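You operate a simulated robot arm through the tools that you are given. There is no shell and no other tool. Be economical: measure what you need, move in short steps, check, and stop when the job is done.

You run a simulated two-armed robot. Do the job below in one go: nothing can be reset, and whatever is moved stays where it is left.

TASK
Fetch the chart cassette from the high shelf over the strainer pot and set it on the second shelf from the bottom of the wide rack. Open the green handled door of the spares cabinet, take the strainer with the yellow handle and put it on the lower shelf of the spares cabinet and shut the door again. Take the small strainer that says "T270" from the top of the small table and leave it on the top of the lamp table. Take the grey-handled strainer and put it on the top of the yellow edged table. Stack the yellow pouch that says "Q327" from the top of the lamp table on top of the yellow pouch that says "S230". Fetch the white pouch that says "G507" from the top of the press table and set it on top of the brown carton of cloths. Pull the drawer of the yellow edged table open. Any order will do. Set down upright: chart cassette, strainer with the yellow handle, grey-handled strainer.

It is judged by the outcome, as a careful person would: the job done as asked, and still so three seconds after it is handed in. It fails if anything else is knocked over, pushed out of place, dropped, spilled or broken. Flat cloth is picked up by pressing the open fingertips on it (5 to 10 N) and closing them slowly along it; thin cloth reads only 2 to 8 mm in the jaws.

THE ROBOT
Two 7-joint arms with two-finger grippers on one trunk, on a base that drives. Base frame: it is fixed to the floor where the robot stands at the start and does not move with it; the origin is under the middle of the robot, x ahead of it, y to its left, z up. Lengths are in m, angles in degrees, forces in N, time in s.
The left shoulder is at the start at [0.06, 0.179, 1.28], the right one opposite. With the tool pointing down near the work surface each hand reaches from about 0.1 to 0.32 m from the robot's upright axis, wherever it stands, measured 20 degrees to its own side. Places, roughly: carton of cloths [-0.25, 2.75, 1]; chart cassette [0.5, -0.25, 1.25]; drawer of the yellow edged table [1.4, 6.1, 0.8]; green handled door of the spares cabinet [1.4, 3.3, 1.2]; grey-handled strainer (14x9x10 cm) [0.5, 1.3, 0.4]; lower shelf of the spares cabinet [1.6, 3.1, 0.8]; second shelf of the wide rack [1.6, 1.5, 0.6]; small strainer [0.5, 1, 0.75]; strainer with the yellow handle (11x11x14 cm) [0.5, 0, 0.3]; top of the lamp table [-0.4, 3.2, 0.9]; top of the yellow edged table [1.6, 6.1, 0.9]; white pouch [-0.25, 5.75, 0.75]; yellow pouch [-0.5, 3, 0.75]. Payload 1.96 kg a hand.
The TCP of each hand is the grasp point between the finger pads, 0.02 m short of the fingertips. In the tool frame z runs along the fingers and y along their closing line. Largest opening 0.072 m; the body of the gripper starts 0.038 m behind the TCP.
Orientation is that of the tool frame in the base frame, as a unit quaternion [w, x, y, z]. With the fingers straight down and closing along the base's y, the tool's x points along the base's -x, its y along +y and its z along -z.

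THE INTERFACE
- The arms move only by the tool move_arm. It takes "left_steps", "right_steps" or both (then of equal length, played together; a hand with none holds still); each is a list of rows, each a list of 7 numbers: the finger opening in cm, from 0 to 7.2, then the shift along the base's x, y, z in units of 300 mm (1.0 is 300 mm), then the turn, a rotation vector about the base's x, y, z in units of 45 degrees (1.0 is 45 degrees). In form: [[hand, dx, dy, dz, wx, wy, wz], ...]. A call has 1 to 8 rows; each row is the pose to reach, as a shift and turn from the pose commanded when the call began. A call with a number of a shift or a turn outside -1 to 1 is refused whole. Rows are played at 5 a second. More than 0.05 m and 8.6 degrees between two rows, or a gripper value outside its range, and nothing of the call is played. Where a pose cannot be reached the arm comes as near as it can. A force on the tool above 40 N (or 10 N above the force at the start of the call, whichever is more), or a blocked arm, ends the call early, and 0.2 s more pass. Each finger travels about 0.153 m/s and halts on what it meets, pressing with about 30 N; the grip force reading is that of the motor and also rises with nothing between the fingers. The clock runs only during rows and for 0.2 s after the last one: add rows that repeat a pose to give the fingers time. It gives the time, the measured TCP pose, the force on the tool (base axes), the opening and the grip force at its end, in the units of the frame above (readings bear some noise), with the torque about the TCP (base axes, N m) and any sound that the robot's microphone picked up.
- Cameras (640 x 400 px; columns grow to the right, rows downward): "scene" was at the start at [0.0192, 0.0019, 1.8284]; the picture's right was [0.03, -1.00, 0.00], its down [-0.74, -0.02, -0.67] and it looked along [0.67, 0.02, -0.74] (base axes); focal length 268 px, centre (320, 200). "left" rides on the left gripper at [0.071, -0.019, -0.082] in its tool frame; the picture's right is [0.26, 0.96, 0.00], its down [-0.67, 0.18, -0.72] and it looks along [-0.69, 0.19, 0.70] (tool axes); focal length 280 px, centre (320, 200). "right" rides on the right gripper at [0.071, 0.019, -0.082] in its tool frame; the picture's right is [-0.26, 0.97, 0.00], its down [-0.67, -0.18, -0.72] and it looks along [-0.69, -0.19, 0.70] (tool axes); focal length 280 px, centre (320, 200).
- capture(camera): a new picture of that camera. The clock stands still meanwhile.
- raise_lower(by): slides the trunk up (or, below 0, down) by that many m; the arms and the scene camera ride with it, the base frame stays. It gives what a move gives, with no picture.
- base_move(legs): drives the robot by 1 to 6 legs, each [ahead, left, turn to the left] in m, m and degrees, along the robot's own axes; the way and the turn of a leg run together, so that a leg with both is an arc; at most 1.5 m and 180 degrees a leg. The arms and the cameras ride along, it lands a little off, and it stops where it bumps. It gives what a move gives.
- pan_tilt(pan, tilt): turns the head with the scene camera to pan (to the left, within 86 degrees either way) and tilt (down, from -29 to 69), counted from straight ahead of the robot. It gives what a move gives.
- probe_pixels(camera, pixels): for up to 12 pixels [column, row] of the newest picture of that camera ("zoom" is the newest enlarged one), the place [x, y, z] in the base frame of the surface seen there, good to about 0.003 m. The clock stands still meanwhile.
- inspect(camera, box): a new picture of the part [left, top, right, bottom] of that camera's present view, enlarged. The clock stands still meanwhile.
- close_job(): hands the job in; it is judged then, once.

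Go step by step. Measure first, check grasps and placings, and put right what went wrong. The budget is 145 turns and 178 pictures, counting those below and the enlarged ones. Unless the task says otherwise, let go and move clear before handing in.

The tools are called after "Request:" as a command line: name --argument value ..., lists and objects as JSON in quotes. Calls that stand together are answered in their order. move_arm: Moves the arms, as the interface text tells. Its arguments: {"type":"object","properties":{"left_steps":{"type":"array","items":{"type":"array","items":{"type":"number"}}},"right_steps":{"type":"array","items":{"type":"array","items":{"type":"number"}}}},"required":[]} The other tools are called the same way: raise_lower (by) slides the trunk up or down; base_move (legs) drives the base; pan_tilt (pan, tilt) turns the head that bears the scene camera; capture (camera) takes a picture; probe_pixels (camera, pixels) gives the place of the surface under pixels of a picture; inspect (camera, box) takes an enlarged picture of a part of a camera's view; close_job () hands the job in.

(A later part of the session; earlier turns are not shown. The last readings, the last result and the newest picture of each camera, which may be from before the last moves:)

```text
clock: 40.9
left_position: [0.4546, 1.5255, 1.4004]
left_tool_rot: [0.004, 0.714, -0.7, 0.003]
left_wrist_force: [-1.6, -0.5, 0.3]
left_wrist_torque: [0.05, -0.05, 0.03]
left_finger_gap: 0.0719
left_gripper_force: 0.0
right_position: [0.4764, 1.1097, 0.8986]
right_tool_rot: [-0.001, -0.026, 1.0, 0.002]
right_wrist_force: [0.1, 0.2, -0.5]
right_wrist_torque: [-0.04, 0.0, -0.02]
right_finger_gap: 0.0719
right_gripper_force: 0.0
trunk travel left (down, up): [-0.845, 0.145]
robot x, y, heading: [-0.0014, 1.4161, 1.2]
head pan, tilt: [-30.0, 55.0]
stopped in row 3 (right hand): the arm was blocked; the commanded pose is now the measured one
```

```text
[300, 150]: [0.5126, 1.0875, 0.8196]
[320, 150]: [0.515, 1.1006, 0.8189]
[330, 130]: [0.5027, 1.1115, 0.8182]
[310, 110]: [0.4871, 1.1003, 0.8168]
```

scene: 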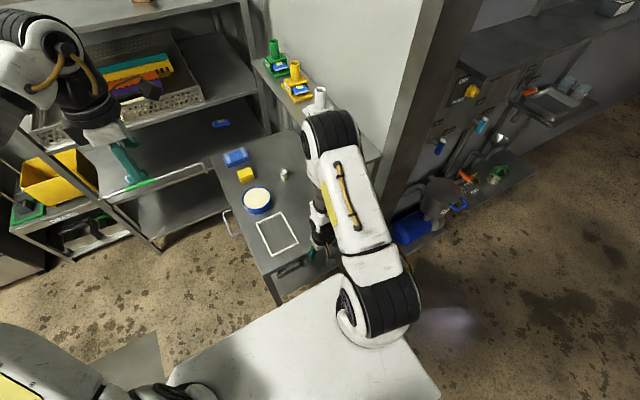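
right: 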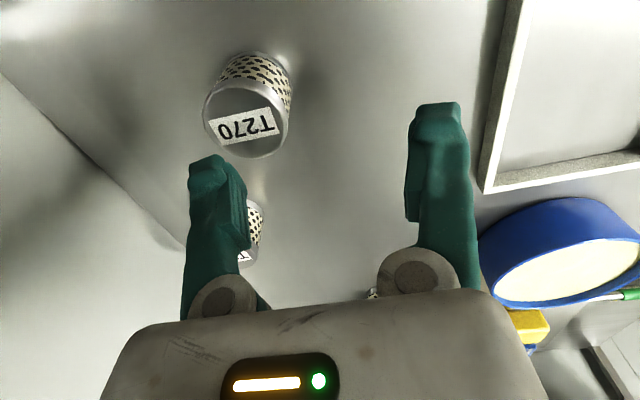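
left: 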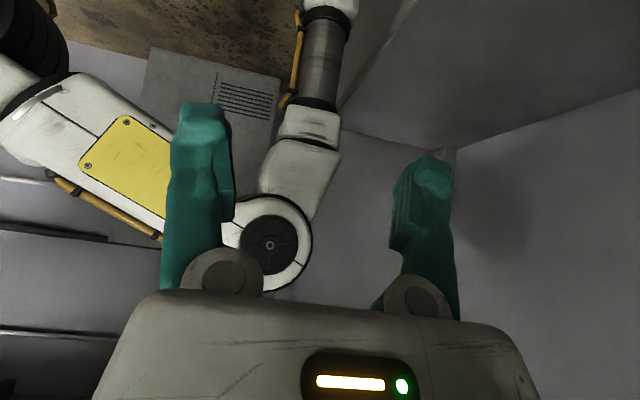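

The arm was blocked going toward -y: the right wrist meets the riser shelf beside the strainers. I withdraw the right hand and use the left one, whose elbow lies away from the riser.

Request:
move_arm --right_steps '[[7.2, 0, 0.05, 0.12, 0, 0, 0], [7.2, -0.15, 0.05, 0.15, 0, 0, 0], [7.2, -0.3, 0.05, 0.15, 0, 0, 0], [7.2, -0.45, 0.05, 0.15, 0, 0, 0], [7.2, -0.6, 0.05, 0.15, 0, 0, 0], [7.2, -0.75, 0.05, 0.15, 0, 0, 0], [7.2, -0.9, 0.05, 0.15, 0, 0, 0]]'

Request:
base_move --legs '[[0, -0.34, -1]]'

Request:
pan_tilt --pan 0 --tilt 55

Request:
capture --camera "scene"

Request:
capture --camera "left"

```text
clock: 42.5
left_position: [0.4513, 1.5053, 1.4017]
left_tool_rot: [-0.002, 0.713, -0.701, 0.0]
left_wrist_force: [-0.2, -1.0, 0.2]
left_wrist_torque: [0.07, -0.01, 0.0]
left_finger_gap: 0.0716
left_gripper_force: 0.1
right_position: [0.1998, 1.0983, 0.9382]
right_tool_rot: [0.0, -0.016, 1.0, 0.003]
right_wrist_force: [0.2, -0.8, -0.1]
right_wrist_torque: [0.02, -0.01, 0.0]
right_finger_gap: 0.0719
right_gripper_force: 0.0
trunk travel left (down, up): [-0.845, 0.145]
robot x, y, heading: [0.001, 1.4197, 1.1]
head pan, tilt: [-30.0, 55.0]
```

```text
clock: 44.7
left_position: [0.458, 1.1588, 1.3991]
left_tool_rot: [-0.001, -0.704, 0.71, -0.001]
left_wrist_force: [-0.6, -0.3, -0.7]
left_wrist_torque: [0.02, 0.02, 0.01]
left_finger_gap: 0.0721
left_gripper_force: 0.1
right_position: [0.1961, 0.7569, 0.9385]
right_tool_rot: [-0.001, -0.004, 1.0, 0.002]
right_wrist_force: [-0.6, 0.3, 0.3]
right_wrist_torque: [-0.01, 0.02, -0.04]
right_finger_gap: 0.0722
right_gripper_force: 0.1
trunk travel left (down, up): [-0.845, 0.145]
robot x, y, heading: [-0.0049, 1.0771, -0.4]
head pan, tilt: [-30.0, 55.0]
```

```text
clock: 45.6
left_position: [0.4581, 1.1591, 1.4004]
left_tool_rot: [-0.001, -0.705, 0.709, 0.0]
left_wrist_force: [-0.6, -0.2, -0.4]
left_wrist_torque: [0.0, -0.04, -0.02]
left_finger_gap: 0.072
left_gripper_force: 0.1
right_position: [0.1957, 0.7554, 0.9387]
right_tool_rot: [-0.001, -0.003, 1.0, 0.002]
right_wrist_force: [-0.7, -0.4, 0.3]
right_wrist_torque: [0.0, 0.03, -0.02]
right_finger_gap: 0.0718
right_gripper_force: 0.0
trunk travel left (down, up): [-0.845, 0.145]
robot x, y, heading: [-0.0007, 1.0781, -0.1]
head pan, tilt: [0.0, 55.0]
```

```text
150 pictures are left
```

scene: 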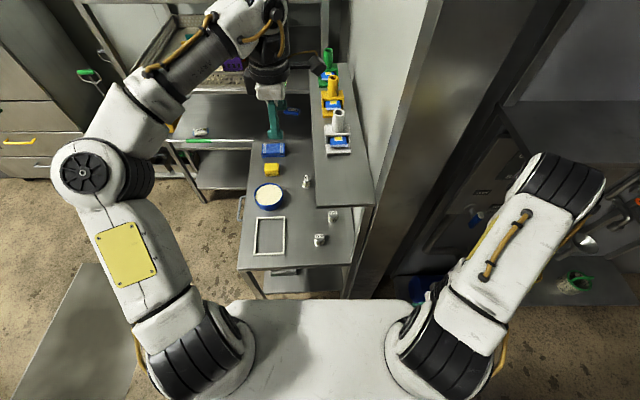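

```text
149 pictures are left
```

left: 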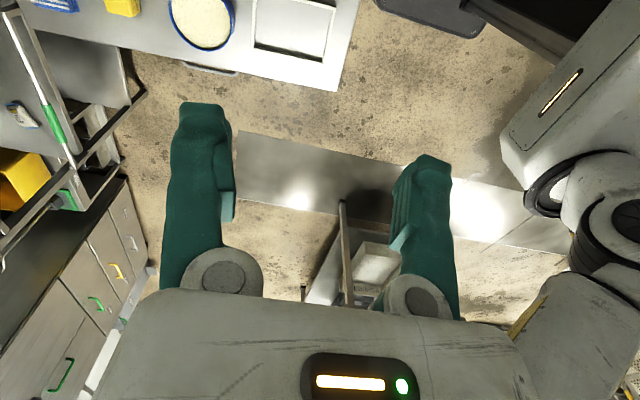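

T270 is at scene (320,240), with the riser edge at (325,150)–(338,205). I measure them.

Request:
probe_pixels --camera "scene" --pixels '[[320, 237], [320, 243], [314, 238], [325, 238], [333, 213], [325, 204], [318, 160], [372, 200], [338, 115], [306, 180], [300, 268], [270, 195]]'

Request:
inspect --camera "scene" --box '[290, 170, 370, 300]'

```text
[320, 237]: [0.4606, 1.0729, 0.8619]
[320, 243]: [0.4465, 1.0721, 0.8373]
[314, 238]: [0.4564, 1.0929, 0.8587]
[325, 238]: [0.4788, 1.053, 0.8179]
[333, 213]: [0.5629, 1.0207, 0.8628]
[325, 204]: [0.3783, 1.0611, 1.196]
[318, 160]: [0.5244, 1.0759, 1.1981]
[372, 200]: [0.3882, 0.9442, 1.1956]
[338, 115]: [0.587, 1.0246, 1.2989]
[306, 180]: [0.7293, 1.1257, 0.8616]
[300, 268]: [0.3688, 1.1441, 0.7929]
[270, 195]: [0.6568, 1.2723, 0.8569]
```

```text
3.08 times, centred on (330, 235) of scene
```

zoom: 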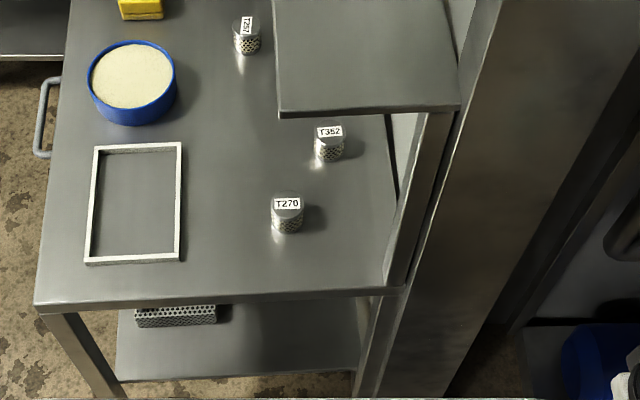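

T270 stands right beside the riser's edge (y≈1.065), so I lean the left hand toward +y by about 25 degrees, then lower the trunk.

Request:
move_arm --left_steps '[[7.2, 0, 0.06, 0, -0.18, 0, 0], [7.2, 0, 0.08, 0, -0.36, 0, 0], [7.2, 0, 0.08, 0, -0.55, 0, 0]]'

Request:
raise_lower --by -0.3

Request:
capture --camera "left"

Request:
capture --camera "scene"

```text
clock: 46.4
left_position: [0.4569, 1.1832, 1.3993]
left_tool_rot: [-0.152, -0.688, 0.693, -0.153]
left_wrist_force: [-0.1, -0.2, -0.8]
left_wrist_torque: [-0.01, 0.02, -0.05]
left_finger_gap: 0.072
left_gripper_force: 0.0
right_position: [0.1967, 0.756, 0.9391]
right_tool_rot: [-0.001, -0.003, 1.0, 0.002]
right_wrist_force: [0.3, 1.3, 0.5]
right_wrist_torque: [-0.01, 0.02, -0.02]
right_finger_gap: 0.0719
right_gripper_force: 0.0
trunk travel left (down, up): [-0.845, 0.145]
robot x, y, heading: [-0.0006, 1.0782, -0.1]
head pan, tilt: [0.0, 55.0]
```

```text
clock: 49.4
left_position: [0.4571, 1.1832, 1.1001]
left_tool_rot: [-0.151, -0.688, 0.693, -0.153]
left_wrist_force: [0.2, -0.3, 0.2]
left_wrist_torque: [0.01, 0.0, 0.03]
left_finger_gap: 0.0721
left_gripper_force: 0.1
right_position: [0.1962, 0.7565, 0.6378]
right_tool_rot: [-0.001, -0.003, 1.0, 0.002]
right_wrist_force: [-0.7, -0.2, -0.7]
right_wrist_torque: [-0.02, 0.03, 0.0]
right_finger_gap: 0.0717
right_gripper_force: 0.1
trunk travel left (down, up): [-0.545, 0.445]
robot x, y, heading: [-0.0001, 1.0765, -0.4]
head pan, tilt: [0.0, 55.0]
```

```text
147 pictures are left
```

left: 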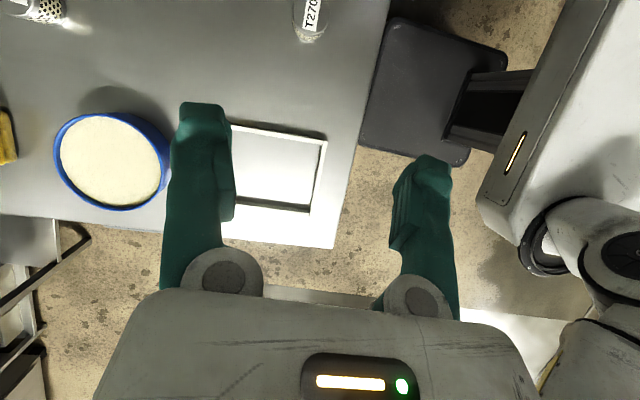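

```text
146 pictures are left
```

scene: 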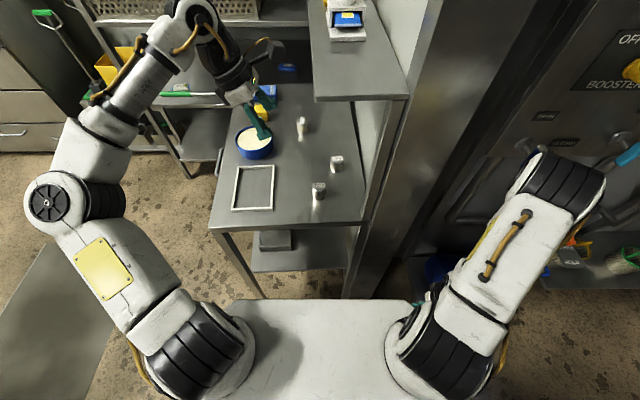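

T270 is at left-camera (310,20); the dark plate at (430,90) is the base. I measure both.

Request:
probe_pixels --camera "left" --pixels '[[311, 12], [308, 35], [298, 15], [325, 20], [372, 90], [395, 25], [465, 160], [350, 60], [235, 130], [110, 120]]'

Request:
probe_pixels --camera "scene" --pixels '[[319, 186], [319, 195], [336, 160], [302, 122], [315, 98], [313, 50], [262, 135]]'

```text
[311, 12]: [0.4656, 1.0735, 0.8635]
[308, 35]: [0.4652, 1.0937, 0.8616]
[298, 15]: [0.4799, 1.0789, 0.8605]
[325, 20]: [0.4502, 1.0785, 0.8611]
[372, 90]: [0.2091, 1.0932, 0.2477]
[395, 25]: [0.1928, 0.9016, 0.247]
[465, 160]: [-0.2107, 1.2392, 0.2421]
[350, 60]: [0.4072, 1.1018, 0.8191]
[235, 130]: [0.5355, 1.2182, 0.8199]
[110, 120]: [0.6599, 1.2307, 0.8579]
```

```text
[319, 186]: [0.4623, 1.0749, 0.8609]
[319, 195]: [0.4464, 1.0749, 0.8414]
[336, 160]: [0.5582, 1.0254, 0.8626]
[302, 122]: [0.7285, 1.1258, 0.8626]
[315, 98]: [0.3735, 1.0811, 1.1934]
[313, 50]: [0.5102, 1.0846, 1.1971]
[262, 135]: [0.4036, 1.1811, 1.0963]
```

T270's axis is (0.466,1.074). I approach along the tilted tool axis.

Request:
move_arm --left_steps '[[7.2, 0.01, -0.05, -0.14, 0, 0, 0], [7.2, 0.02, -0.11, -0.27, 0, 0, 0], [7.2, 0.03, -0.17, -0.41, 0, 0, 0], [7.2, 0.03, -0.223, -0.547, 0, 0, 0], [7.2, 0.03, -0.27, -0.65, 0, 0, 0], [7.2, 0.03, -0.32, -0.75, 0, 0, 0], [7.2, 0.03, -0.363, -0.85, 0, 0, 0]]'

Request:
capture --camera "left"

```text
clock: 51.0
left_position: [0.4652, 1.0736, 0.8436]
left_tool_rot: [-0.152, -0.688, 0.693, -0.153]
left_wrist_force: [-0.2, 0.5, 0.0]
left_wrist_torque: [-0.01, 0.0, 0.05]
left_finger_gap: 0.072
left_gripper_force: 0.1
right_position: [0.1968, 0.7549, 0.6392]
right_tool_rot: [-0.001, -0.003, 1.0, 0.002]
right_wrist_force: [-0.4, 0.3, -0.3]
right_wrist_torque: [0.04, 0.02, -0.03]
right_finger_gap: 0.0719
right_gripper_force: 0.1
trunk travel left (down, up): [-0.545, 0.445]
robot x, y, heading: [-0.0002, 1.0797, -0.3]
head pan, tilt: [0.0, 55.0]
```

```text
145 pictures are left
```

left: 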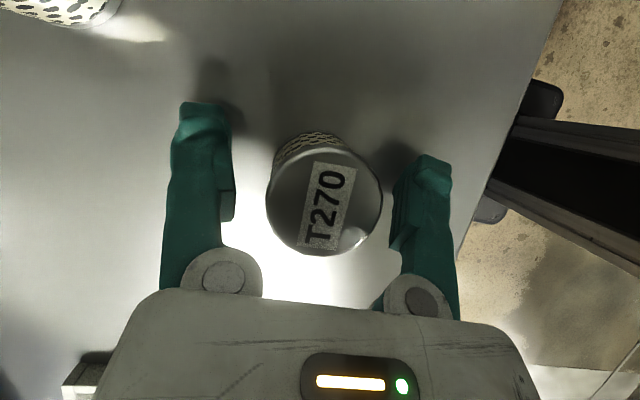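

T270 is well between the fingers. I close, lift back along the approach, and look.

Request:
move_arm --left_steps '[[5.5, 0, 0, 0, 0, 0, 0], [4.2, 0, 0, 0, 0, 0, 0], [3.4, 0, 0, 0, 0, 0, 0], [3.0, 0, 0, 0, 0, 0, 0], [3.0, 0, 0, 0, 0, 0, 0]]'

Request:
move_arm --left_steps '[[3.0, 0, 0.04, 0.1, 0, 0, 0], [3.0, 0, 0.1, 0.22, 0, 0, 0], [3.0, 0, 0.16, 0.36, 0, 0, 0], [3.0, 0, 0.22, 0.5, 0, 0, 0]]'

Request:
capture --camera "left"

```text
clock: 52.2
left_position: [0.4658, 1.073, 0.8444]
left_tool_rot: [-0.151, -0.688, 0.693, -0.153]
left_wrist_force: [0.3, 0.2, 0.1]
left_wrist_torque: [0.02, -0.04, 0.03]
left_finger_gap: 0.0368
left_gripper_force: 29.4
right_position: [0.1962, 0.7559, 0.6391]
right_tool_rot: [-0.001, -0.003, 1.0, 0.001]
right_wrist_force: [-0.5, 1.0, -0.4]
right_wrist_torque: [-0.01, 0.01, 0.0]
right_finger_gap: 0.0718
right_gripper_force: 0.1
trunk travel left (down, up): [-0.545, 0.445]
robot x, y, heading: [0.0018, 1.0793, -0.5]
head pan, tilt: [0.0, 55.0]
```

```text
clock: 53.2
left_position: [0.4664, 1.1376, 0.9933]
left_tool_rot: [-0.151, -0.688, 0.694, -0.152]
left_wrist_force: [-0.4, 0.1, -0.1]
left_wrist_torque: [0.03, -0.01, -0.01]
left_finger_gap: 0.0301
left_gripper_force: 0.1
right_position: [0.1962, 0.7545, 0.6392]
right_tool_rot: [-0.001, -0.004, 1.0, 0.002]
right_wrist_force: [-0.2, -0.1, -0.1]
right_wrist_torque: [0.02, 0.01, -0.04]
right_finger_gap: 0.0722
right_gripper_force: 0.1
trunk travel left (down, up): [-0.545, 0.445]
robot x, y, heading: [0.0004, 1.0775, -0.4]
head pan, tilt: [0.0, 55.0]
```

```text
144 pictures are left
```

left: 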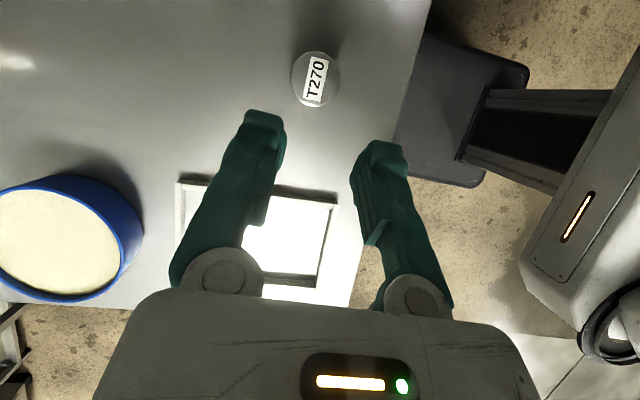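

The strainer slipped out; the grip was on a chord. T270 still stands; I measure its centre again from this view.

Request:
probe_pixels --camera "left" --pixels '[[314, 80], [292, 75], [338, 75], [316, 52], [316, 105], [300, 95], [330, 58], [312, 100]]'

Request:
inspect --camera "left" --box '[270, 30, 366, 130]'

```text
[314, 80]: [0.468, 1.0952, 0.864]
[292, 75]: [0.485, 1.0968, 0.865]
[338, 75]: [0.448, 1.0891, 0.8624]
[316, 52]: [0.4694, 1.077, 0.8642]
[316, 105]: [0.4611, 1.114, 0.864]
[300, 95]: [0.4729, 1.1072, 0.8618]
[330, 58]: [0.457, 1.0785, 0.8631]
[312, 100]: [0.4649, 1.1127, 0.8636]
```

```text
4.00 times, centred on (318, 80) of left
```

zoom: 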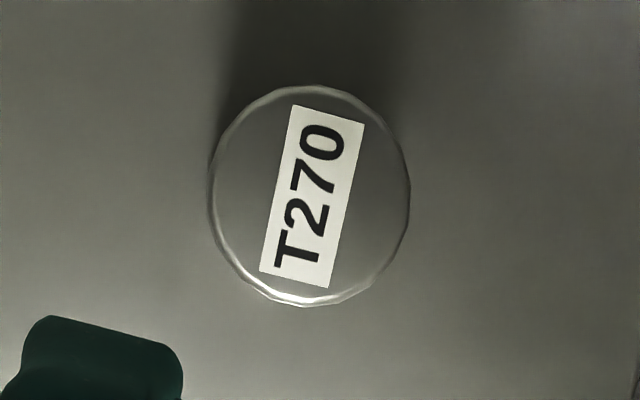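

Its centre is now (0.467,1.0945) with diameter 0.037. I approach again and this time close fully, then lift only a little to test.

Request:
move_arm --left_steps '[[5, 0, 0, 0, 0, 0, 0], [7.2, 0, 0, -0.07, 0, 0, 0], [7.2, 0, 0, -0.17, 0, 0, 0], [7.2, 0, -0.07, -0.3, 0, 0, 0], [7.2, 0, -0.12, -0.42, 0, 0, 0], [7.2, 0, -0.148, -0.498, 0, 0, 0], [7.2, 0, -0.148, -0.498, 0, 0, 0]]'

Request:
move_arm --left_steps '[[5, 0, 0, 0, 0, 0, 0], [3.5, 0, 0, 0, 0, 0, 0], [1.5, 0, 0, 0, 0, 0, 0], [0, 0, 0, 0, 0, 0, 0], [0, 0, 0, 0, 0, 0, 0], [0, 0, 0, 0.02, 0, 0, 0], [0, 0, 0, 0.05, 0, 0, 0], [0, 0, 0, 0.1, 0, 0, 0]]'

Request:
capture --camera "left"

```text
clock: 54.8
left_position: [0.4667, 1.0945, 0.8436]
left_tool_rot: [-0.152, -0.688, 0.694, -0.152]
left_wrist_force: [0.4, 0.0, -0.5]
left_wrist_torque: [-0.01, 0.0, 0.0]
left_finger_gap: 0.0721
left_gripper_force: 0.1
right_position: [0.1957, 0.7572, 0.639]
right_tool_rot: [0.0, -0.003, 1.0, 0.002]
right_wrist_force: [0.3, 0.5, 0.1]
right_wrist_torque: [0.0, -0.02, -0.06]
right_finger_gap: 0.072
right_gripper_force: 0.0
trunk travel left (down, up): [-0.545, 0.445]
robot x, y, heading: [0.0026, 1.0782, -0.5]
head pan, tilt: [0.0, 55.0]
```

```text
clock: 56.6
left_position: [0.4666, 1.0944, 0.8753]
left_tool_rot: [-0.151, -0.688, 0.693, -0.153]
left_wrist_force: [-0.4, 0.6, 0.2]
left_wrist_torque: [-0.01, 0.03, 0.0]
left_finger_gap: 0.037
left_gripper_force: 29.9
right_position: [0.1959, 0.7568, 0.6382]
right_tool_rot: [-0.001, -0.004, 1.0, 0.002]
right_wrist_force: [1.2, 0.7, 0.3]
right_wrist_torque: [0.03, 0.01, -0.01]
right_finger_gap: 0.0718
right_gripper_force: 0.0
trunk travel left (down, up): [-0.545, 0.445]
robot x, y, heading: [0.0019, 1.0743, -0.5]
head pan, tilt: [0.0, 55.0]
```

```text
142 pictures are left
```

left: 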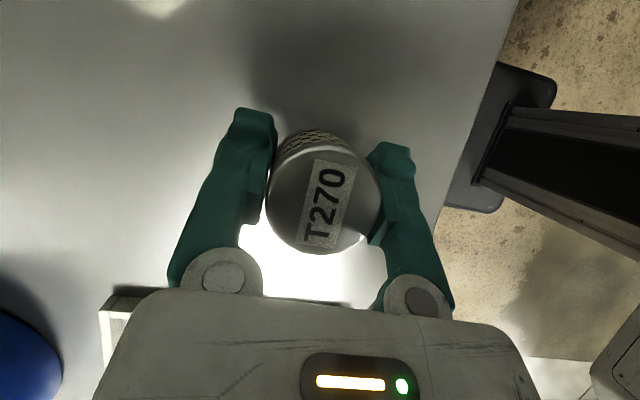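

The grip holds (gap 0.037 at 30 N, now lifted 3 cm). I lift further slowly, moving away from the riser.

Request:
move_arm --left_steps '[[0, 0, 0.05, 0.05, 0, 0, 0], [0, 0, 0.1, 0.1, 0, 0, 0], [0, 0, 0.15, 0.18, 0, 0, 0], [0, 0, 0.2, 0.26, 0, 0, 0], [0, 0, 0.25, 0.34, 0, 0, 0], [0, 0, 0.25, 0.42, 0, 0, 0]]'

Request:
capture --camera "left"

Request:
pan_tilt --pan 10 --tilt 50

Request:
capture --camera "scene"

```text
clock: 58.0
left_position: [0.4661, 1.1696, 1.0007]
left_tool_rot: [-0.151, -0.688, 0.694, -0.151]
left_wrist_force: [-0.3, -0.8, -0.2]
left_wrist_torque: [-0.05, -0.01, -0.02]
left_finger_gap: 0.0371
left_gripper_force: 29.8
right_position: [0.1964, 0.7561, 0.6392]
right_tool_rot: [-0.001, -0.002, 1.0, 0.003]
right_wrist_force: [-0.1, -0.3, 0.4]
right_wrist_torque: [0.02, 0.01, 0.0]
right_finger_gap: 0.0722
right_gripper_force: 0.0
trunk travel left (down, up): [-0.545, 0.445]
robot x, y, heading: [0.0, 1.0756, -0.5]
head pan, tilt: [0.0, 55.0]
```

```text
141 pictures are left
```

left: 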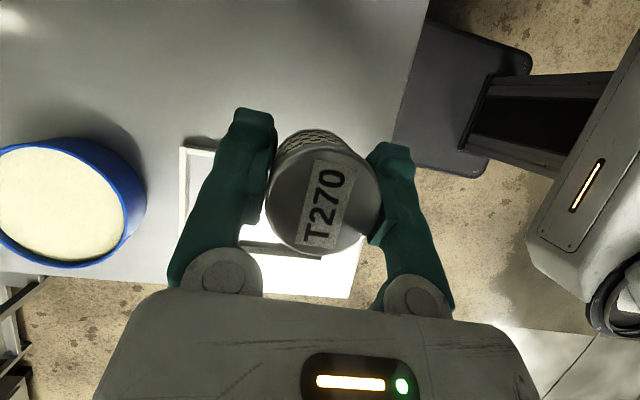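

```text
clock: 58.8
left_position: [0.4657, 1.1695, 1.0007]
left_tool_rot: [-0.152, -0.687, 0.694, -0.152]
left_wrist_force: [-0.3, -0.4, -0.2]
left_wrist_torque: [0.03, 0.02, -0.03]
left_finger_gap: 0.0372
left_gripper_force: 29.7
right_position: [0.1975, 0.7557, 0.639]
right_tool_rot: [-0.001, -0.004, 1.0, 0.002]
right_wrist_force: [-0.3, 0.3, -0.2]
right_wrist_torque: [-0.02, -0.04, 0.0]
right_finger_gap: 0.0717
right_gripper_force: 0.1
trunk travel left (down, up): [-0.545, 0.445]
robot x, y, heading: [0.0006, 1.0787, -0.6]
head pan, tilt: [10.0, 50.0]
```

```text
140 pictures are left
```

scene: 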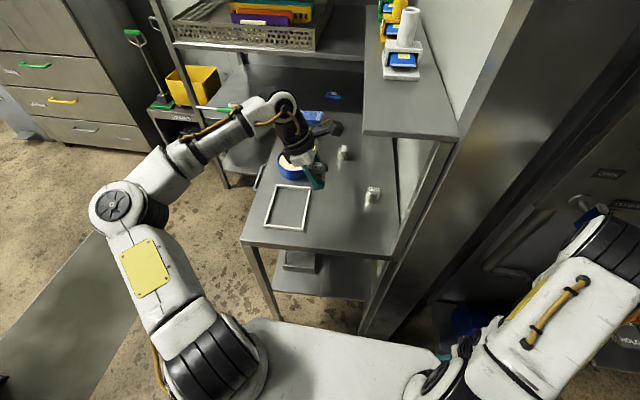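

T270 is held firmly. Now I shift left, back off a little and lower the trunk to see the grey-handled strainer on the lower shelf.

Request:
base_move --legs '[[-0.2, 0, 0], [0, 0.4, 0]]'

Request:
raise_lower --by -0.3

Request:
pan_tilt --pan -15 --tilt 42

Request:
capture --camera "scene"

Request:
capture --camera "right"

```text
clock: 62.4
left_position: [0.268, 1.5595, 1.0002]
left_tool_rot: [-0.152, -0.686, 0.695, -0.152]
left_wrist_force: [0.7, 0.2, -1.7]
left_wrist_torque: [-0.02, 0.02, -0.04]
left_finger_gap: 0.0369
left_gripper_force: 30.3
right_position: [-0.0038, 1.1471, 0.6389]
right_tool_rot: [-0.002, -0.001, 1.0, 0.003]
right_wrist_force: [-0.6, 0.1, 0.7]
right_wrist_torque: [-0.01, -0.03, 0.01]
right_finger_gap: 0.0718
right_gripper_force: 0.0
trunk travel left (down, up): [-0.545, 0.445]
robot x, y, heading: [-0.1976, 1.4669, -0.6]
head pan, tilt: [10.0, 50.0]
```

```text
clock: 65.4
left_position: [0.2675, 1.5595, 0.7005]
left_tool_rot: [-0.152, -0.686, 0.695, -0.152]
left_wrist_force: [0.1, 0.4, -1.0]
left_wrist_torque: [0.01, 0.01, 0.02]
left_finger_gap: 0.0365
left_gripper_force: 30.2
right_position: [-0.0033, 1.1468, 0.3396]
right_tool_rot: [-0.001, -0.001, 1.0, 0.002]
right_wrist_force: [0.3, 0.2, 0.1]
right_wrist_torque: [0.0, -0.01, -0.02]
right_finger_gap: 0.0721
right_gripper_force: 0.1
trunk travel left (down, up): [-0.245, 0.745]
robot x, y, heading: [-0.1989, 1.4678, -0.6]
head pan, tilt: [10.0, 50.0]
```

```text
clock: 66.3
left_position: [0.2678, 1.5591, 0.7006]
left_tool_rot: [-0.152, -0.686, 0.695, -0.152]
left_wrist_force: [0.3, -0.3, -0.3]
left_wrist_torque: [-0.01, -0.01, -0.01]
left_finger_gap: 0.0367
left_gripper_force: 29.8
right_position: [-0.0035, 1.1469, 0.339]
right_tool_rot: [-0.001, -0.001, 1.0, 0.001]
right_wrist_force: [0.4, 0.5, -0.1]
right_wrist_torque: [0.02, 0.02, 0.03]
right_finger_gap: 0.0721
right_gripper_force: 0.0
trunk travel left (down, up): [-0.245, 0.745]
robot x, y, heading: [-0.2016, 1.466, -0.7]
head pan, tilt: [-15.0, 42.0]
```

```text
139 pictures are left
```

scene: 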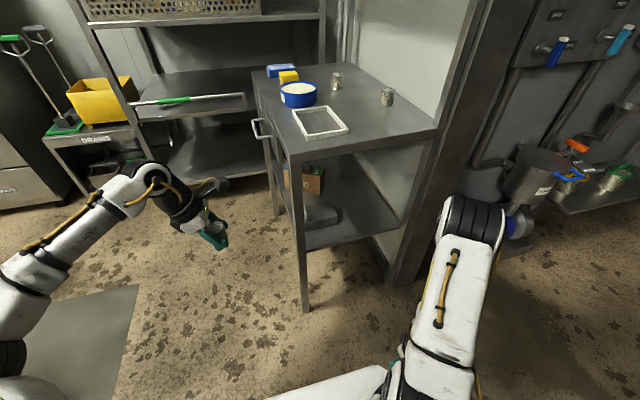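

```text
138 pictures are left
```

right: 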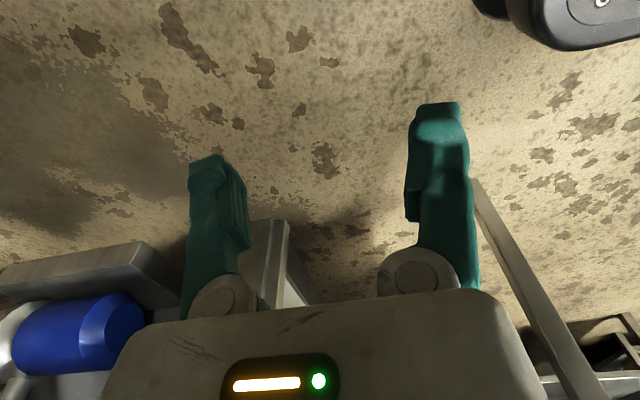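

The grey strainer is at scene (322,212). I zoom and measure it and its surroundings.

Request:
inspect --camera "scene" --box '[270, 150, 370, 260]'

Request:
probe_pixels --camera "zoom" --pixels '[[300, 220], [230, 180], [340, 240], [260, 190], [200, 170], [350, 190], [400, 220], [230, 250], [215, 230], [320, 180], [210, 300], [250, 130]]'

Request:
probe_pixels --camera "scene" --pixels '[[300, 160], [433, 135], [345, 200], [325, 240], [380, 225], [310, 182], [190, 100], [180, 85], [210, 160], [150, 120], [260, 128], [200, 20]]'

```text
3.64 times, centred on (320, 205) of scene
```

zoom: 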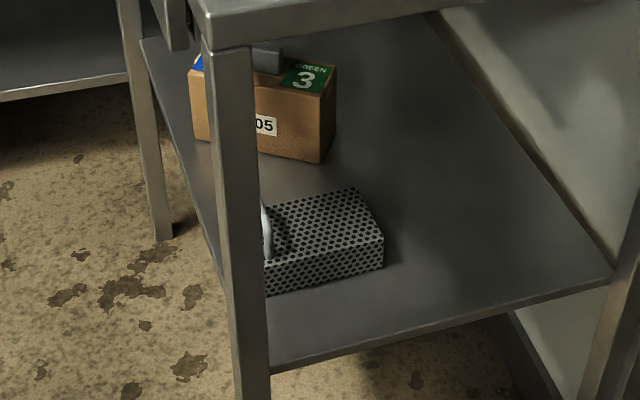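

```text
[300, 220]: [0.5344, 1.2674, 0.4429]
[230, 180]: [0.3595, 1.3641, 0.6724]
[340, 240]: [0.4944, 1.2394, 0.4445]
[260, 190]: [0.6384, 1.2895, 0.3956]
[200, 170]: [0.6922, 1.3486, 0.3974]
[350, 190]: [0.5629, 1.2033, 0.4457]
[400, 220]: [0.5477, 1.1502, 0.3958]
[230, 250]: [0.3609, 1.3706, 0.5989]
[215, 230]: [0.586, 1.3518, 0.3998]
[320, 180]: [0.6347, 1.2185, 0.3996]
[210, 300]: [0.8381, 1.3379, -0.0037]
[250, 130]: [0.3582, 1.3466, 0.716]
```

```text
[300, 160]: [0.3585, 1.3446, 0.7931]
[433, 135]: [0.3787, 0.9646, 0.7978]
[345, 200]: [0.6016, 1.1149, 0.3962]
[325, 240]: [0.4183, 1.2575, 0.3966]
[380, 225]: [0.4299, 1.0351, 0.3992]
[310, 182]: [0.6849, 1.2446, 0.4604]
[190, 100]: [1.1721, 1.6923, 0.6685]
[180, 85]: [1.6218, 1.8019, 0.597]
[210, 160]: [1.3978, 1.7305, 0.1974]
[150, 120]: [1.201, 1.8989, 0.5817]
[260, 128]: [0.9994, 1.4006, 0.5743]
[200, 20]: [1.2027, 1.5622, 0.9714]
```

The strainer's arched handle stands at its +y end (y≈1.335) between z 0.445 and about 0.49, under the table top (z 0.79) and beside the leg. I pitch the right hand forward and yaw it left to come in between.

Request:
move_arm --right_steps '[[7.2, 0, 0.05, 0.1, 0, -0.18, 0], [7.2, 0, 0.1, 0.22, 0, -0.36, 0], [7.2, 0, 0.15, 0.35, 0, -0.54, 0], [7.2, 0, 0.2, 0.45, 0, -0.72, 0], [7.2, 0.05, 0.2, 0.5, 0, -0.9, 0], [7.2, 0.1, 0.2, 0.5, 0, -1.0, 0]]'

Request:
move_arm --right_steps '[[7.2, 0, 0, 0, 0, 0, 0.18], [7.2, 0.05, 0, 0, 0, 0, 0.36], [7.2, 0.1, 0, 0, 0, 0, 0.5]]'

Request:
capture --camera "right"

```text
clock: 67.7
left_position: [0.2689, 1.5599, 0.6993]
left_tool_rot: [-0.152, -0.686, 0.695, -0.152]
left_wrist_force: [-0.4, 1.1, -0.8]
left_wrist_torque: [-0.01, 0.0, -0.02]
left_finger_gap: 0.0366
left_gripper_force: 29.7
right_position: [0.0586, 1.1162, 0.4211]
right_tool_rot: [0.383, -0.001, 0.924, 0.003]
right_wrist_force: [0.1, 0.0, -0.1]
right_wrist_torque: [0.02, -0.01, 0.0]
right_finger_gap: 0.0719
right_gripper_force: 0.1
right hand out of reach, approached as far as the arm can: row 1, 2, 3, 4, 5, 6
trunk travel left (down, up): [-0.245, 0.745]
robot x, y, heading: [-0.1968, 1.4658, -0.5]
head pan, tilt: [-15.0, 42.0]
```

```text
clock: 68.5
left_position: [0.2686, 1.559, 0.701]
left_tool_rot: [-0.153, -0.686, 0.695, -0.152]
left_wrist_force: [-0.1, -0.1, -0.6]
left_wrist_torque: [-0.03, 0.05, -0.02]
left_finger_gap: 0.0365
left_gripper_force: 30.5
right_position: [0.0844, 1.1153, 0.4204]
right_tool_rot: [0.374, -0.183, 0.906, 0.076]
right_wrist_force: [-0.5, -0.1, 0.2]
right_wrist_torque: [0.01, -0.02, 0.02]
right_finger_gap: 0.0718
right_gripper_force: 0.1
trunk travel left (down, up): [-0.245, 0.745]
robot x, y, heading: [-0.1986, 1.4697, -0.8]
head pan, tilt: [-15.0, 42.0]
```

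```text
136 pictures are left
```

right: 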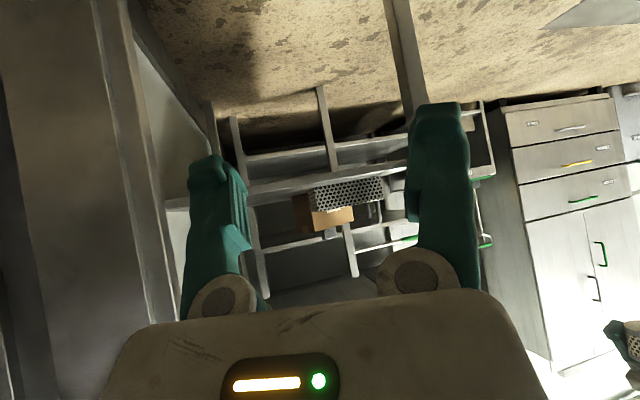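

The strainer and handle show (upside-down) at right-camera (350,195)/(373,210). I zoom and measure.

Request:
inspect --camera "right" --box '[290, 160, 410, 240]'

Request:
probe_pixels --camera "right" --pixels '[[370, 210], [373, 216], [378, 209], [366, 214], [320, 190], [380, 185], [345, 205], [420, 60]]'

```text
5.00 times, centred on (350, 200) of right
```

zoom: 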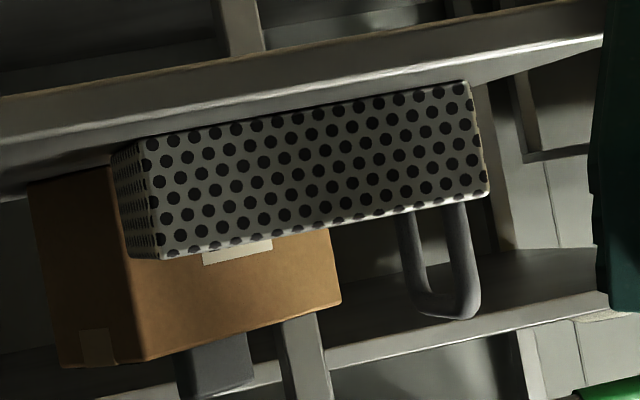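

```text
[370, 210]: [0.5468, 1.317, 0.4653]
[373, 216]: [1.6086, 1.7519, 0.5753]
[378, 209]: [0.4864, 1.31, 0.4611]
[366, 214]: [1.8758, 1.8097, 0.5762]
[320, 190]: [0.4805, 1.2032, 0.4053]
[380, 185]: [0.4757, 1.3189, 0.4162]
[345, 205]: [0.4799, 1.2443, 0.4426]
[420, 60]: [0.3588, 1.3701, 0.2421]
```

The bar of the handle runs along x, centred near (0.517,1.313,0.487). I drive in and bring the right hand to a pre-grasp.

Request:
base_move --legs '[[0.21, 0, 0]]'

Request:
move_arm --right_steps '[[7.2, 0, 0.11, 0.08, 0, 0, 0], [7.2, 0.05, 0.22, 0.16, 0, 0, 0], [7.2, 0.1, 0.33, 0.24, 0, 0, 0], [7.2, 0.2, 0.43, 0.33, 0, 0, 0], [7.2, 0.33, 0.5, 0.42, 0, 0, 0], [7.2, 0.45, 0.55, 0.5, 0, 0, 0]]'

Request:
capture --camera "right"

Request:
capture --camera "scene"

```text
clock: 70.1
left_position: [0.4788, 1.5568, 0.7006]
left_tool_rot: [-0.152, -0.687, 0.694, -0.152]
left_wrist_force: [0.4, -1.0, -1.0]
left_wrist_torque: [-0.01, -0.01, 0.01]
left_finger_gap: 0.0365
left_gripper_force: 30.4
right_position: [0.296, 1.1136, 0.4203]
right_tool_rot: [0.374, -0.182, 0.906, 0.077]
right_wrist_force: [-1.0, 0.2, 0.2]
right_wrist_torque: [0.03, 0.01, 0.03]
right_finger_gap: 0.0719
right_gripper_force: 0.0
trunk travel left (down, up): [-0.245, 0.745]
robot x, y, heading: [0.0112, 1.4653, -0.8]
head pan, tilt: [-15.0, 42.0]
```

```text
refused: row 4 steps farther than a row can; nothing moved
```

```text
134 pictures are left
```

right: 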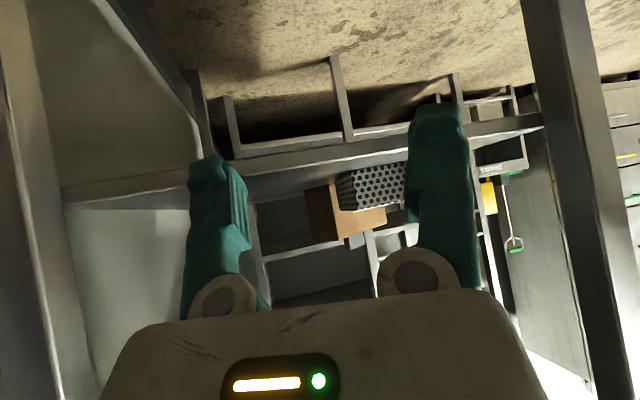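

```text
133 pictures are left
```

scene: 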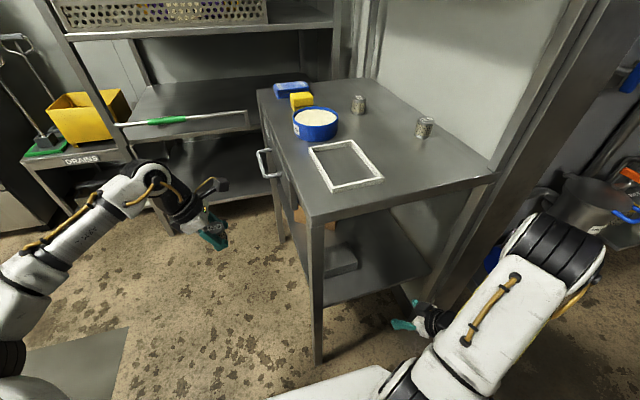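

One row was too long a step; I resend it with shorter steps.

Request:
move_arm --right_steps '[[7.2, 0, 0.1, 0.07, 0, 0, 0], [7.2, 0.03, 0.2, 0.15, 0, 0, 0], [7.2, 0.08, 0.3, 0.23, 0, 0, 0], [7.2, 0.15, 0.38, 0.31, 0, 0, 0], [7.2, 0.25, 0.45, 0.39, 0, 0, 0], [7.2, 0.35, 0.5, 0.45, 0, 0, 0], [7.2, 0.45, 0.54, 0.5, 0, 0, 0]]'

Request:
capture --camera "right"

```text
clock: 71.7
left_position: [0.4792, 1.5577, 0.701]
left_tool_rot: [-0.152, -0.686, 0.695, -0.152]
left_wrist_force: [-0.2, -0.1, -0.4]
left_wrist_torque: [-0.01, 0.0, -0.02]
left_finger_gap: 0.0366
left_gripper_force: 29.6
right_position: [0.4295, 1.2736, 0.5703]
right_tool_rot: [0.374, -0.182, 0.906, 0.077]
right_wrist_force: [0.1, -0.6, -0.8]
right_wrist_torque: [-0.01, 0.04, 0.02]
right_finger_gap: 0.0718
right_gripper_force: 0.1
right hand out of reach, approached as far as the arm can: row 2, 3, 4, 5, 6
trunk travel left (down, up): [-0.245, 0.745]
robot x, y, heading: [0.0164, 1.4631, -0.7]
head pan, tilt: [-15.0, 42.0]
```

```text
132 pictures are left
```

right: 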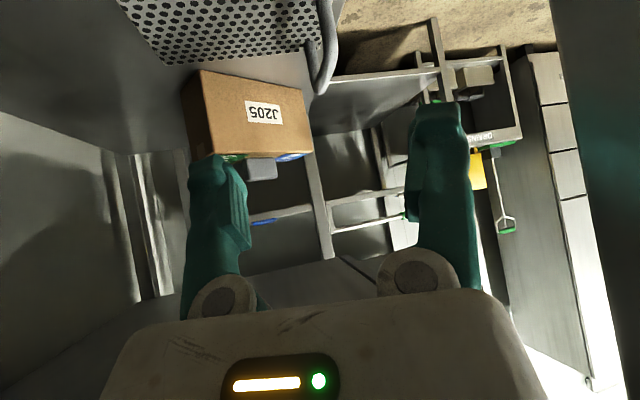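

The hand is at pre-grasp; the handle shows at (325,50). I measure the bar.

Request:
probe_pixels --camera "right" --pixels '[[333, 40], [326, 85], [318, 88], [315, 70], [310, 45], [332, 70], [322, 92], [335, 15]]'

Request:
inspect --camera "right" --box '[260, 0, 400, 110]'

```text
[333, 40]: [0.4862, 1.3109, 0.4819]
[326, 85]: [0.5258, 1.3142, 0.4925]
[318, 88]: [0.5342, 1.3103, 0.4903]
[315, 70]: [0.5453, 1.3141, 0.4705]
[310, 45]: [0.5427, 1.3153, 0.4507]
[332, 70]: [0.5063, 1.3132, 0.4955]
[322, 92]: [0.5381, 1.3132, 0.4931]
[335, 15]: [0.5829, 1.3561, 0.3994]
```

```text
3.64 times, centred on (330, 55) of right
```

zoom: 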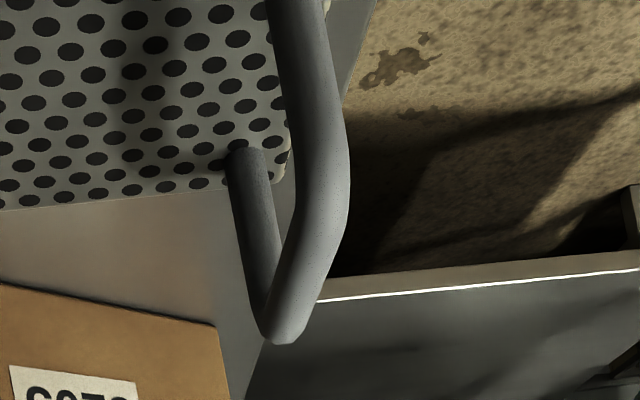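

The bar is at y≈1.313, z≈0.49, x 0.488–0.545. I advance along the tool, close fully and lift slightly.

Request:
move_arm --right_steps '[[7.2, 0.1, 0.045, -0.1, 0, 0, 0], [7.2, 0.2, 0.09, -0.19, 0, 0, 0], [7.2, 0.285, 0.131, -0.281, 0, 0, 0], [7.2, 0.285, 0.131, -0.281, 0, 0, 0]]'

Request:
move_arm --right_steps '[[5, 0, 0, 0, 0, 0, 0], [3, 0, 0, 0, 0, 0, 0], [1.5, 0, 0, 0, 0, 0, 0], [0, 0, 0, 0, 0, 0, 0], [0, 0, 0, 0, 0, 0, 0], [0, 0, 0, 0.03, 0, 0, 0], [0, 0, 0, 0.07, 0, 0, 0]]'

Request:
capture --camera "right"

Request:
capture --camera "scene"

```text
clock: 72.7
left_position: [0.4779, 1.5568, 0.7021]
left_tool_rot: [-0.151, -0.686, 0.695, -0.152]
left_wrist_force: [0.0, -0.5, -0.7]
left_wrist_torque: [0.01, 0.01, -0.04]
left_finger_gap: 0.0366
left_gripper_force: 30.3
right_position: [0.515, 1.3149, 0.4893]
right_tool_rot: [0.376, -0.183, 0.905, 0.077]
right_wrist_force: [0.0, 0.1, -0.7]
right_wrist_torque: [0.01, 0.02, 0.01]
right_finger_gap: 0.0721
right_gripper_force: 0.1
trunk travel left (down, up): [-0.245, 0.745]
robot x, y, heading: [0.012, 1.4684, -0.7]
head pan, tilt: [-15.0, 42.0]
```

```text
clock: 74.3
left_position: [0.4788, 1.5558, 0.7004]
left_tool_rot: [-0.151, -0.687, 0.694, -0.151]
left_wrist_force: [0.8, -0.5, -2.1]
left_wrist_torque: [-0.01, 0.05, 0.0]
left_finger_gap: 0.0366
left_gripper_force: 29.8
right_position: [0.5155, 1.3156, 0.5076]
right_tool_rot: [0.374, -0.181, 0.906, 0.077]
right_wrist_force: [0.1, -0.3, -2.6]
right_wrist_torque: [-0.01, 0.1, 0.01]
right_finger_gap: 0.0067
right_gripper_force: 30.2
trunk travel left (down, up): [-0.245, 0.745]
robot x, y, heading: [0.0125, 1.4652, -0.7]
head pan, tilt: [-15.0, 42.0]
```

```text
130 pictures are left
```

right: 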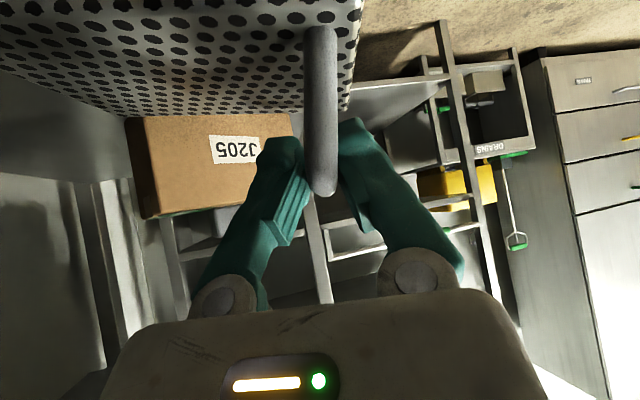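

```text
129 pictures are left
```

scene: 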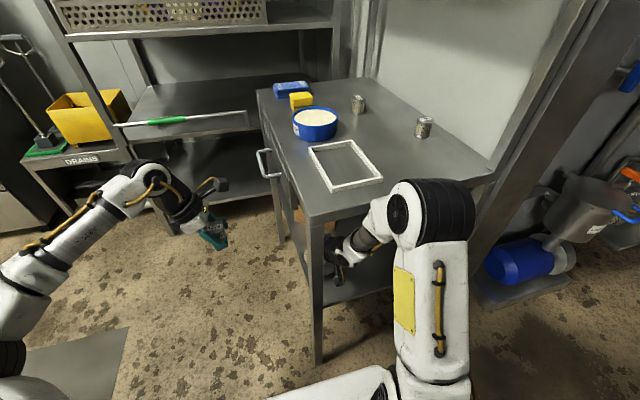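

The handle is firmly held (2.6 N of weight, gap 6.7 mm). I raise it a little more and back the robot straight out.

Request:
move_arm --right_steps '[[0, 0, -0.03, 0.07, 0, 0, 0], [0, 0, -0.06, 0.14, 0, 0, 0]]'

Request:
base_move --legs '[[-0.4, 0, 0]]'

Request:
capture --camera "right"

Request:
capture --camera "scene"

```text
clock: 74.9
left_position: [0.4791, 1.557, 0.7012]
left_tool_rot: [-0.151, -0.687, 0.694, -0.152]
left_wrist_force: [-0.3, -0.2, -0.3]
left_wrist_torque: [-0.03, 0.0, 0.0]
left_finger_gap: 0.0364
left_gripper_force: 30.1
right_position: [0.5149, 1.298, 0.5479]
right_tool_rot: [0.373, -0.183, 0.907, 0.078]
right_wrist_force: [1.1, 0.3, -3.0]
right_wrist_torque: [0.0, 0.0, 0.0]
right_finger_gap: 0.006
right_gripper_force: 29.8
trunk travel left (down, up): [-0.245, 0.745]
robot x, y, heading: [0.0133, 1.4685, -0.7]
head pan, tilt: [-15.0, 42.0]
```

```text
clock: 77.4
left_position: [0.0784, 1.5601, 0.7005]
left_tool_rot: [-0.154, -0.684, 0.697, -0.151]
left_wrist_force: [1.0, 0.2, 0.1]
left_wrist_torque: [-0.01, 0.04, 0.02]
left_finger_gap: 0.0362
left_gripper_force: 30.0
right_position: [0.1155, 1.3019, 0.549]
right_tool_rot: [0.374, -0.18, 0.906, 0.076]
right_wrist_force: [0.0, -0.1, -3.6]
right_wrist_torque: [-0.04, 0.09, 0.02]
right_finger_gap: 0.0059
right_gripper_force: 29.2
trunk travel left (down, up): [-0.245, 0.745]
robot x, y, heading: [-0.3882, 1.4749, -0.6]
head pan, tilt: [-15.0, 42.0]
```

```text
128 pictures are left
```

right: 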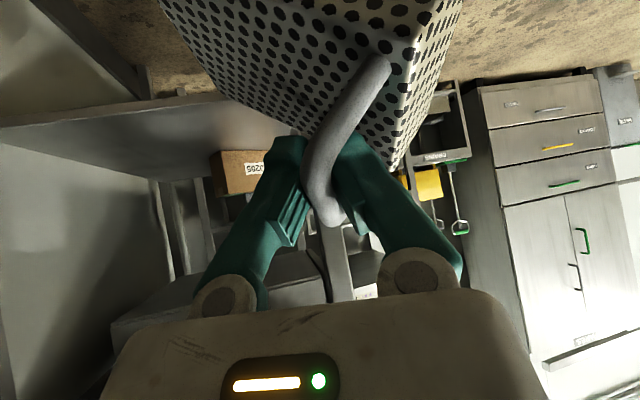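

```text
127 pictures are left
```

scene: 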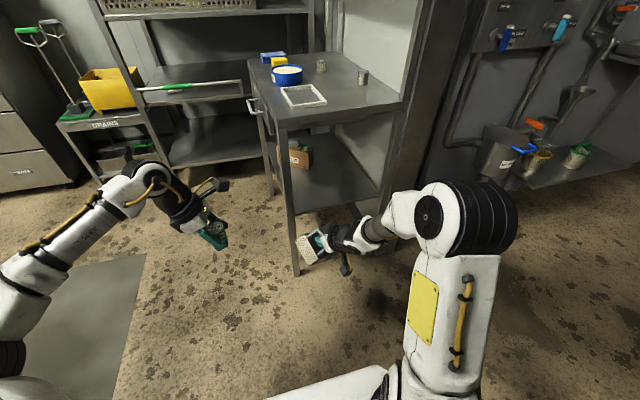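

Both items are held. I raise the trunk, turn to face the lamp table and look at its end.

Request:
raise_lower --by 0.55

Request:
base_move --legs '[[-0.05, 0, 90.5], [0.4, 0, 0]]'

Request:
pan_tilt --pan 0 --tilt 38

Request:
capture --camera "scene"

```text
refused: 0.55 is not a number from -0.4 to 0.4
```

```text
clock: 83.8
left_position: [-0.5239, 2.3101, 0.7007]
left_tool_rot: [-0.002, 0.977, 0.004, 0.214]
left_wrist_force: [-0.1, 1.1, -0.2]
left_wrist_torque: [0.01, -0.03, 0.0]
left_finger_gap: 0.0357
left_gripper_force: 30.0
right_position: [-0.2646, 2.3523, 0.549]
right_tool_rot: [-0.207, 0.775, -0.504, -0.32]
right_wrist_force: [0.5, 0.5, -3.7]
right_wrist_torque: [-0.1, -0.05, -0.03]
right_finger_gap: 0.0061
right_gripper_force: 29.9
trunk travel left (down, up): [-0.245, 0.745]
robot x, y, heading: [-0.4261, 1.8487, 90.6]
head pan, tilt: [-15.0, 42.0]
```

```text
clock: 84.6
left_position: [-0.5226, 2.3111, 0.7005]
left_tool_rot: [-0.001, 0.977, 0.003, 0.215]
left_wrist_force: [0.8, -0.2, -0.3]
left_wrist_torque: [-0.03, 0.0, 0.03]
left_finger_gap: 0.0359
left_gripper_force: 30.0
right_position: [-0.265, 2.352, 0.5471]
right_tool_rot: [-0.208, 0.774, -0.505, -0.32]
right_wrist_force: [0.4, -1.0, -3.3]
right_wrist_torque: [-0.09, -0.02, -0.01]
right_finger_gap: 0.0062
right_gripper_force: 29.9
trunk travel left (down, up): [-0.245, 0.745]
robot x, y, heading: [-0.4234, 1.8462, 90.4]
head pan, tilt: [0.0, 38.0]
```

```text
126 pictures are left
```

scene: 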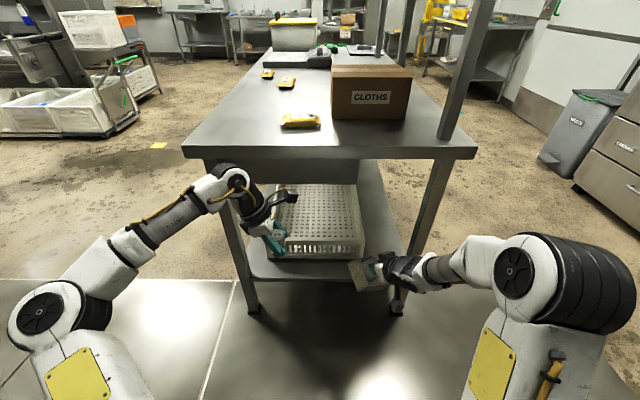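

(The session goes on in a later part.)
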